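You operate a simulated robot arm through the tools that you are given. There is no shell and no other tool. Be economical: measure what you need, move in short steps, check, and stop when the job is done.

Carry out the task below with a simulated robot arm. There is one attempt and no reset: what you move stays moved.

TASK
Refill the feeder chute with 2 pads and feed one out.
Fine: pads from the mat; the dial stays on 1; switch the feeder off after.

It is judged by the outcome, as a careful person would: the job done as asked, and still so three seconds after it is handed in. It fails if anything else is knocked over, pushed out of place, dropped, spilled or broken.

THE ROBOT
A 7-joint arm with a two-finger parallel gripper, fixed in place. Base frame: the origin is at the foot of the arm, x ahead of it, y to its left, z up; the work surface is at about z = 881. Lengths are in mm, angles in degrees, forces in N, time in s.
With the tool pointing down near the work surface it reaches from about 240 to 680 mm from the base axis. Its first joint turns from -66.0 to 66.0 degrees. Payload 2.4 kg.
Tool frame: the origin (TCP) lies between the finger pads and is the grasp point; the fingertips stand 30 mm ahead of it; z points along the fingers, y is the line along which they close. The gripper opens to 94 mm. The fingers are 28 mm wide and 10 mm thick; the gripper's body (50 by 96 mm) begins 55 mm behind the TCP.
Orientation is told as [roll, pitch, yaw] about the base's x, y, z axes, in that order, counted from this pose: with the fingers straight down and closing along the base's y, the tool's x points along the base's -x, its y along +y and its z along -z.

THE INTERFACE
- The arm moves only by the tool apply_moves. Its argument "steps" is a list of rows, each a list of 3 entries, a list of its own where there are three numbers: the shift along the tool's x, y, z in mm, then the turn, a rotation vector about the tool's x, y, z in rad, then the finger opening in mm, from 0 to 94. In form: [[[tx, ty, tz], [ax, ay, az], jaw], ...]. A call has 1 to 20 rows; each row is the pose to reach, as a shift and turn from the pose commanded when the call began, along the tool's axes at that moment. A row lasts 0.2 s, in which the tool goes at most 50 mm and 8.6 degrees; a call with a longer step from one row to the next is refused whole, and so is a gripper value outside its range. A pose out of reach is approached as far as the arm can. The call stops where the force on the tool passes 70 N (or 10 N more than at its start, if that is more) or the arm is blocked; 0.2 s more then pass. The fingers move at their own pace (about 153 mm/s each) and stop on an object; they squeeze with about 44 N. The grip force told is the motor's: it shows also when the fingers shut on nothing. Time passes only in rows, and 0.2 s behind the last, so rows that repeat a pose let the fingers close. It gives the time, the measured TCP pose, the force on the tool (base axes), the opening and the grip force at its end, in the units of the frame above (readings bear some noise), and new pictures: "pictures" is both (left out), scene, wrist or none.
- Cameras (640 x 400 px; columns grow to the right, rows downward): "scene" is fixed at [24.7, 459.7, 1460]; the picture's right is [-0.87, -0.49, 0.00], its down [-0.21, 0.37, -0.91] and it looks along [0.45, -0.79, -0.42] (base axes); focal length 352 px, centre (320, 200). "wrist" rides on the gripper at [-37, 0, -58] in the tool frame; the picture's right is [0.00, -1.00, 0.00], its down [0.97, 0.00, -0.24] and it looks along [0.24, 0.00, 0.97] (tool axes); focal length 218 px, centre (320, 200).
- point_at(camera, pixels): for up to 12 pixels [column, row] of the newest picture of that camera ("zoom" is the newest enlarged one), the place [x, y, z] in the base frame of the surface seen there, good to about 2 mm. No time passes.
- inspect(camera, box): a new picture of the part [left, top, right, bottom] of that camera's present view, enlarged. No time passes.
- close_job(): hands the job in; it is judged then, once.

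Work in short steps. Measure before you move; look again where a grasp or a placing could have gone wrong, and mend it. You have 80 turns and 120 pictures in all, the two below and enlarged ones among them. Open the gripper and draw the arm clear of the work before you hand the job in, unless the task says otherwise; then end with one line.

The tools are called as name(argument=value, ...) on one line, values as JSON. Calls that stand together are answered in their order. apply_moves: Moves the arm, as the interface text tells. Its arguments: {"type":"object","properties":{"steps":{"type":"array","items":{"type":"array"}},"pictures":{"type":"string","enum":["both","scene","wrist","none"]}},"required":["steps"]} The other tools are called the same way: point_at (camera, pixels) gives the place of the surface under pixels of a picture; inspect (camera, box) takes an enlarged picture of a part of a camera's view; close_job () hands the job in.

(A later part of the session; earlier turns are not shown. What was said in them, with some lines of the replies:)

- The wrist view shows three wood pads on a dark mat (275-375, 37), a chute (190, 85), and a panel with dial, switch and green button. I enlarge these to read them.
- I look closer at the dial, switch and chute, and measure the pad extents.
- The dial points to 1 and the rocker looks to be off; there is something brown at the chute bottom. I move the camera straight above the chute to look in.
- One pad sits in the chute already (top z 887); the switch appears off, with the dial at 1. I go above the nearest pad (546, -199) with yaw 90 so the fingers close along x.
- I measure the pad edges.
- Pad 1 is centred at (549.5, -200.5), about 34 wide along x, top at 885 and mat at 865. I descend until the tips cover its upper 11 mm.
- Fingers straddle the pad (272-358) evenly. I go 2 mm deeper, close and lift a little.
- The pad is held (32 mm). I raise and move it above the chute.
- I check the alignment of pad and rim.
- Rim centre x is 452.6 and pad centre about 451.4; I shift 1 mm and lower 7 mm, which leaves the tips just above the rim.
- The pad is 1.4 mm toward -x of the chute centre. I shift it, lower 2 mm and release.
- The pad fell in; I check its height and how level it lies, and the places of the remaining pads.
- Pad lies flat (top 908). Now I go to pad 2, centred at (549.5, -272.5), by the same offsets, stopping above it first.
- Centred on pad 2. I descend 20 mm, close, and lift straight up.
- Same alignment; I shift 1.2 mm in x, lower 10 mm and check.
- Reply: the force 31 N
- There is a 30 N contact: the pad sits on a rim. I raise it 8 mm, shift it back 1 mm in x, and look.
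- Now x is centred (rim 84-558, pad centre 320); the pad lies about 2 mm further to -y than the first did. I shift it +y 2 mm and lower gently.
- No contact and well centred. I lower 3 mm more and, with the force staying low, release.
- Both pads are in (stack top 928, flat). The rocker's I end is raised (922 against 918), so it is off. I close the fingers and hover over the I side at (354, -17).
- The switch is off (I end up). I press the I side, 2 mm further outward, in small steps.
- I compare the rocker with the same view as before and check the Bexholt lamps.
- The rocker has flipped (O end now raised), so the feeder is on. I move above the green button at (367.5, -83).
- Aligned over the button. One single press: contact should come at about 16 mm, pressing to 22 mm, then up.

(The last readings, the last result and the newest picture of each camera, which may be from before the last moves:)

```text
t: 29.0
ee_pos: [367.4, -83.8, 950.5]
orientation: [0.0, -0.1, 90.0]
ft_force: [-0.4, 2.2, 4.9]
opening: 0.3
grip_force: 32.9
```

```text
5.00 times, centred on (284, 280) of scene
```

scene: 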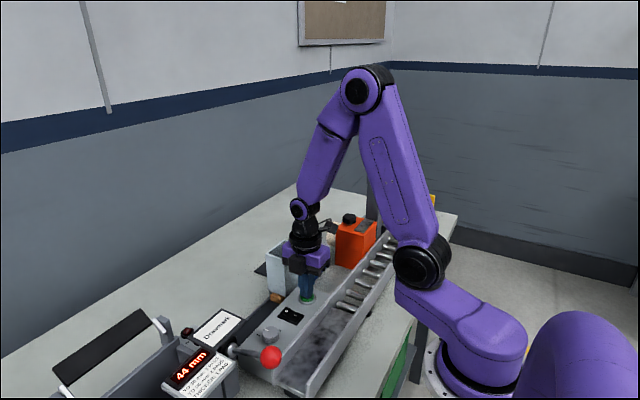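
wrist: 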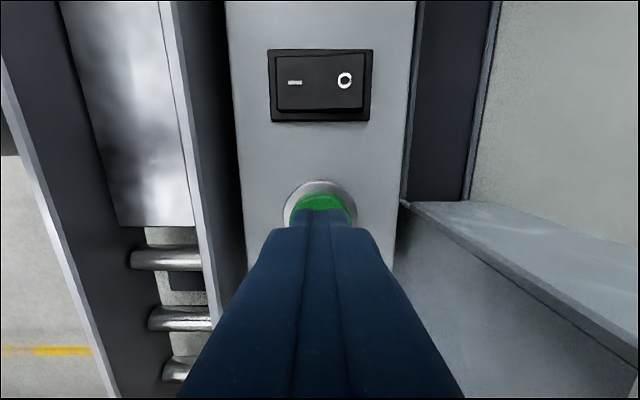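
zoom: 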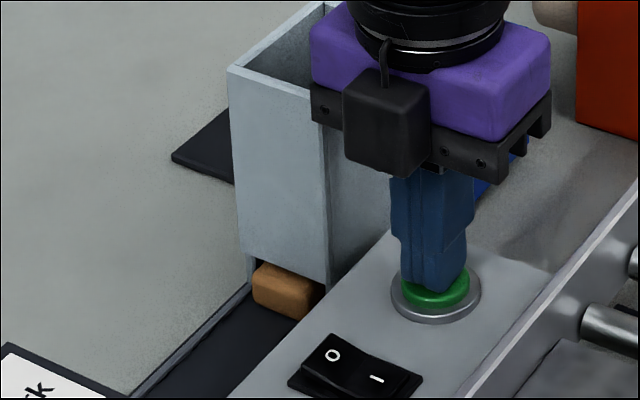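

The feeder is running: the bottom pad is coming out. I release the button, rise, and wait while watching.

apply_moves(steps=[[[0, 0, -5], [0, 0, 0], 0], [[0, 0, -25], [0, 0, 0], 0], [[0, 0, -25], [0, 0, 0], 0], [[0, 0, -25], [0, 0, 0], 0]], pictures="scene")

inspect(camera="scene", box=[220, 240, 348, 320])

```text
t: 30.0
ee_pos: [367.0, -82.8, 973.6]
orientation: [0.0, -0.1, 90.1]
ft_force: [0.2, -0.1, 0.7]
opening: 0.0
grip_force: 32.8
```

scene: 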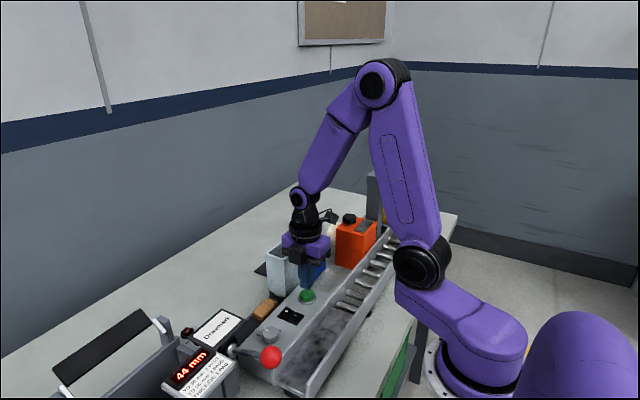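

```text
5.00 times, centred on (284, 280) of scene
```

zoom: 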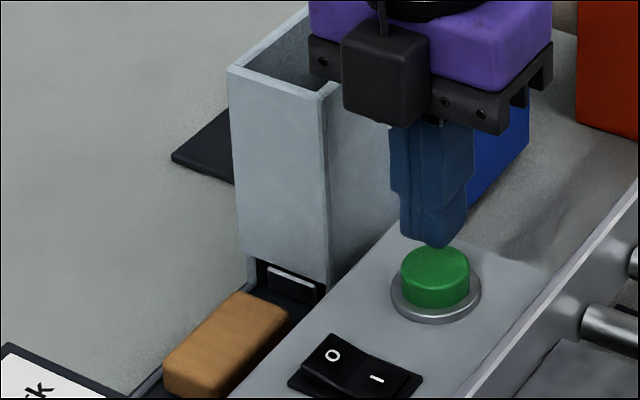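

The pad is out, with the pusher still forward. I wait for it to return.

apply_moves(steps=[[[0, 0, 0], [0, 0, 0], 0], [[0, 0, 0], [0, 0, 0], 0], [[0, 0, 0], [0, 0, 0], 0], [[0, 0, 0], [0, 0, 0], 0], [[0, 0, 0], [0, 0, 0], 0], [[0, 0, 0], [0, 0, 0], 0], [[0, 0, 0], [0, 0, 0], 0], [[0, 0, 0], [0, 0, 0], 0], [[0, 0, 0], [0, 0, 0], 0], [[0, 0, 0], [0, 0, 0], 0], [[0, 0, 0], [0, 0, 0], 0], [[0, 0, 0], [0, 0, 0], 0]], pictures="none")

inspect(camera="scene", box=[220, 240, 348, 320])

```text
t: 32.6
ee_pos: [366.5, -84.4, 974.5]
orientation: [0.0, -0.1, 90.0]
ft_force: [0.6, 0.2, -0.9]
opening: 0.1
grip_force: 33.2
```

```text
5.00 times, centred on (284, 280) of scene
```

zoom: 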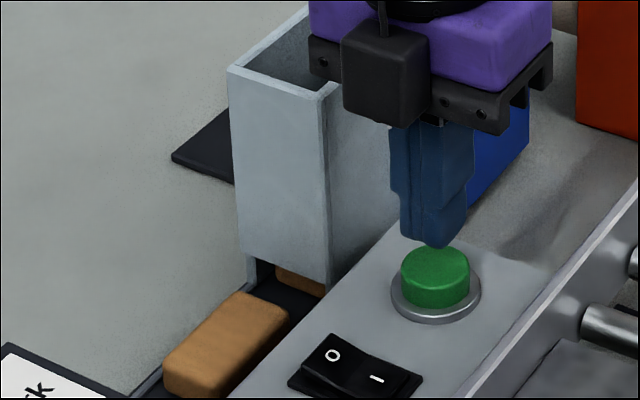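

Pusher is back and the next pad has dropped; exactly one was fed. Now to the O side of the rocker at (383, -16).

apply_moves(steps=[[[-22, -5, -8], [0, 0, 0], 0], [[-45, -11, -8], [0, 0, 0], 0], [[-67, -16.5, -8], [0, 0, 0], 0], [[-67, -16.5, 0], [0, 0, 0], 0], [[-67, -16.5, 0], [0, 0, 0], 0]], pictures="wrist")

inspect(camera="scene", box=[240, 270, 352, 340])

```text
t: 33.8
ee_pos: [383.3, -16.9, 975.0]
orientation: [0.0, 0.0, 90.1]
ft_force: [0.1, 0.2, 0.4]
opening: 0.0
grip_force: 32.7
```

wrist: 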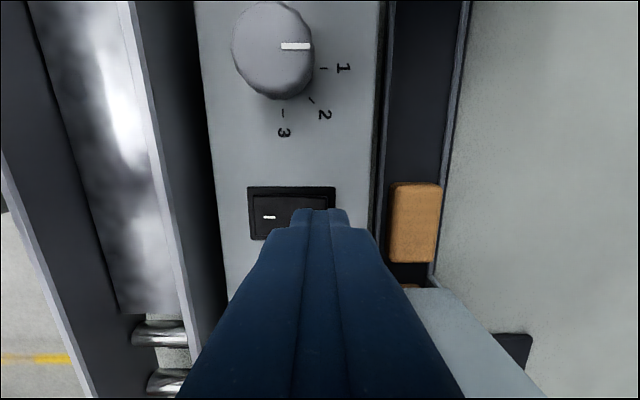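

```text
5.71 times, centred on (296, 305) of scene
```

zoom: 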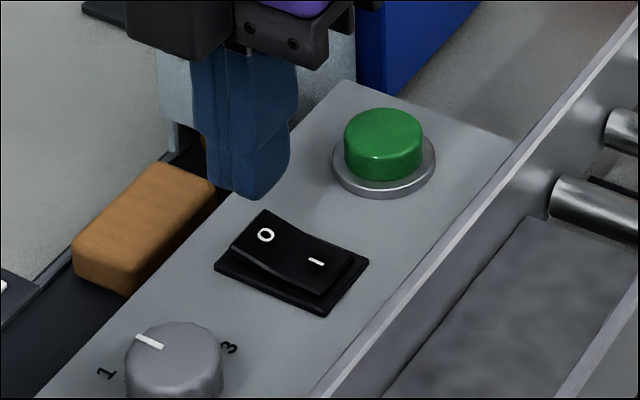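

I press the O side down the same way and rise clear.

apply_moves(steps=[[[0, 0, 10], [0, 0, 0], 0], [[0, 0, 18], [0, 0, 0], 0], [[0, 0, 22], [0, 0, 0], 0], [[0, 0, 25], [0, 0, 0], 0], [[0, 0, 27], [0, 0, 0], 0], [[0, 0, 0], [0, 0, 0], 0], [[0, 0, -45], [0, 0, 0], 0], [[0, 0, -90], [0, 0, 0], 0], [[0, 0, -90], [0, 0, 0], 0]], pictures="wrist")

inspect(camera="scene", box=[240, 270, 352, 340])

point_at(camera="scene", pixels=[[286, 312], [295, 315], [290, 314]])

```text
t: 35.8
ee_pos: [382.3, -17.2, 1065.9]
orientation: [0.0, 0.1, 89.9]
ft_force: [0.3, -0.3, -1.0]
opening: 0.0
grip_force: 33.4
```

wrist: 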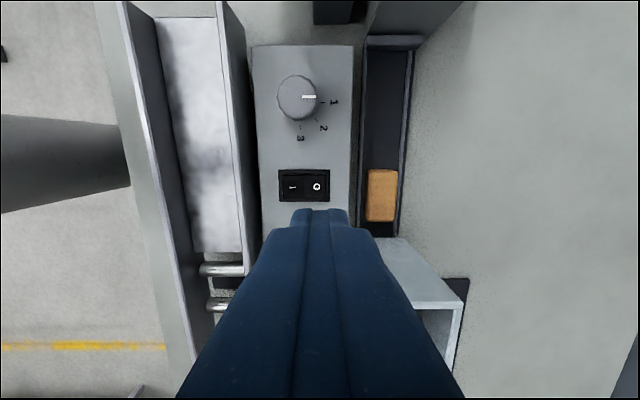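

```text
5.71 times, centred on (296, 305) of scene
```

zoom: 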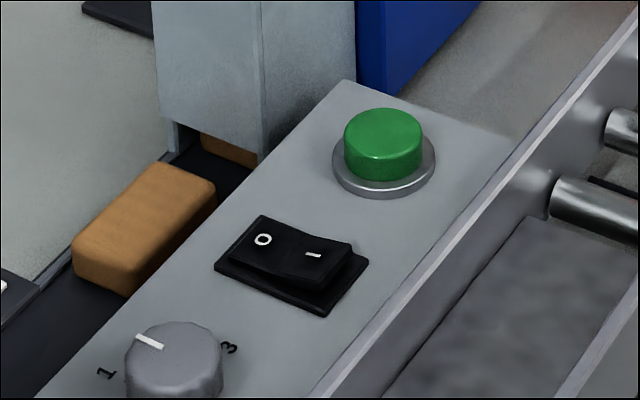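

```text
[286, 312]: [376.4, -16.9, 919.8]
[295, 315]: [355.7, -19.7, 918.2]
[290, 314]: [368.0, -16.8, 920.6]
```

The rocker is back as at the start (I end up, off). I open the gripper, draw clear upward and take a final look.

apply_moves(steps=[[[0, 0, -40], [0, 0, 0], 0], [[20, 0, -80], [0, 0, 0], 40], [[40, 0, -120], [0, 0, 0], 94], [[60, 0, -120], [0, 0, 0], 94], [[60, 0, -120], [0, 0, 0], 94]])

```text
t: 37.0
ee_pos: [383.3, -75.8, 1186.3]
orientation: [0.0, 0.0, 90.0]
ft_force: [-0.3, -0.4, 0.5]
opening: 94.0
grip_force: 0.0
```

scene: 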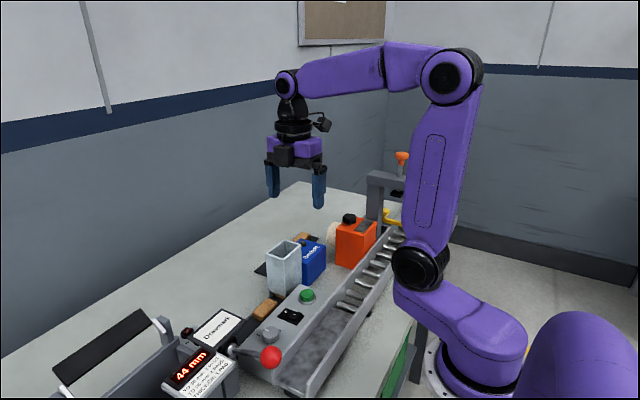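
wrist: 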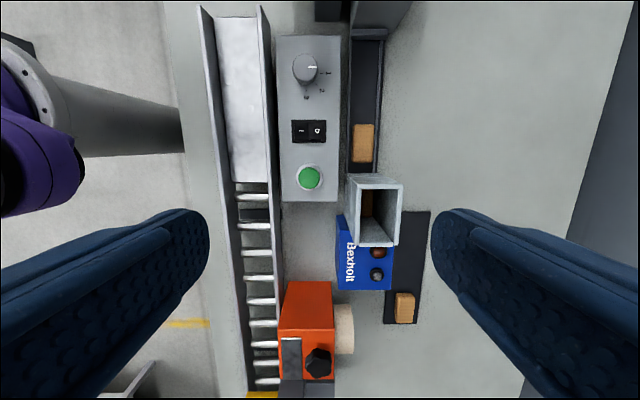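

Two pads went in, one was fed out, the switch is off, and nothing else has moved.

close_job()

```text
The job is handed in.
```

I put two pads from the mat into the chute and fed one pad out with a single button press; the dial stayed on 1, the feeder is off, and the arm is clear with its gripper open.
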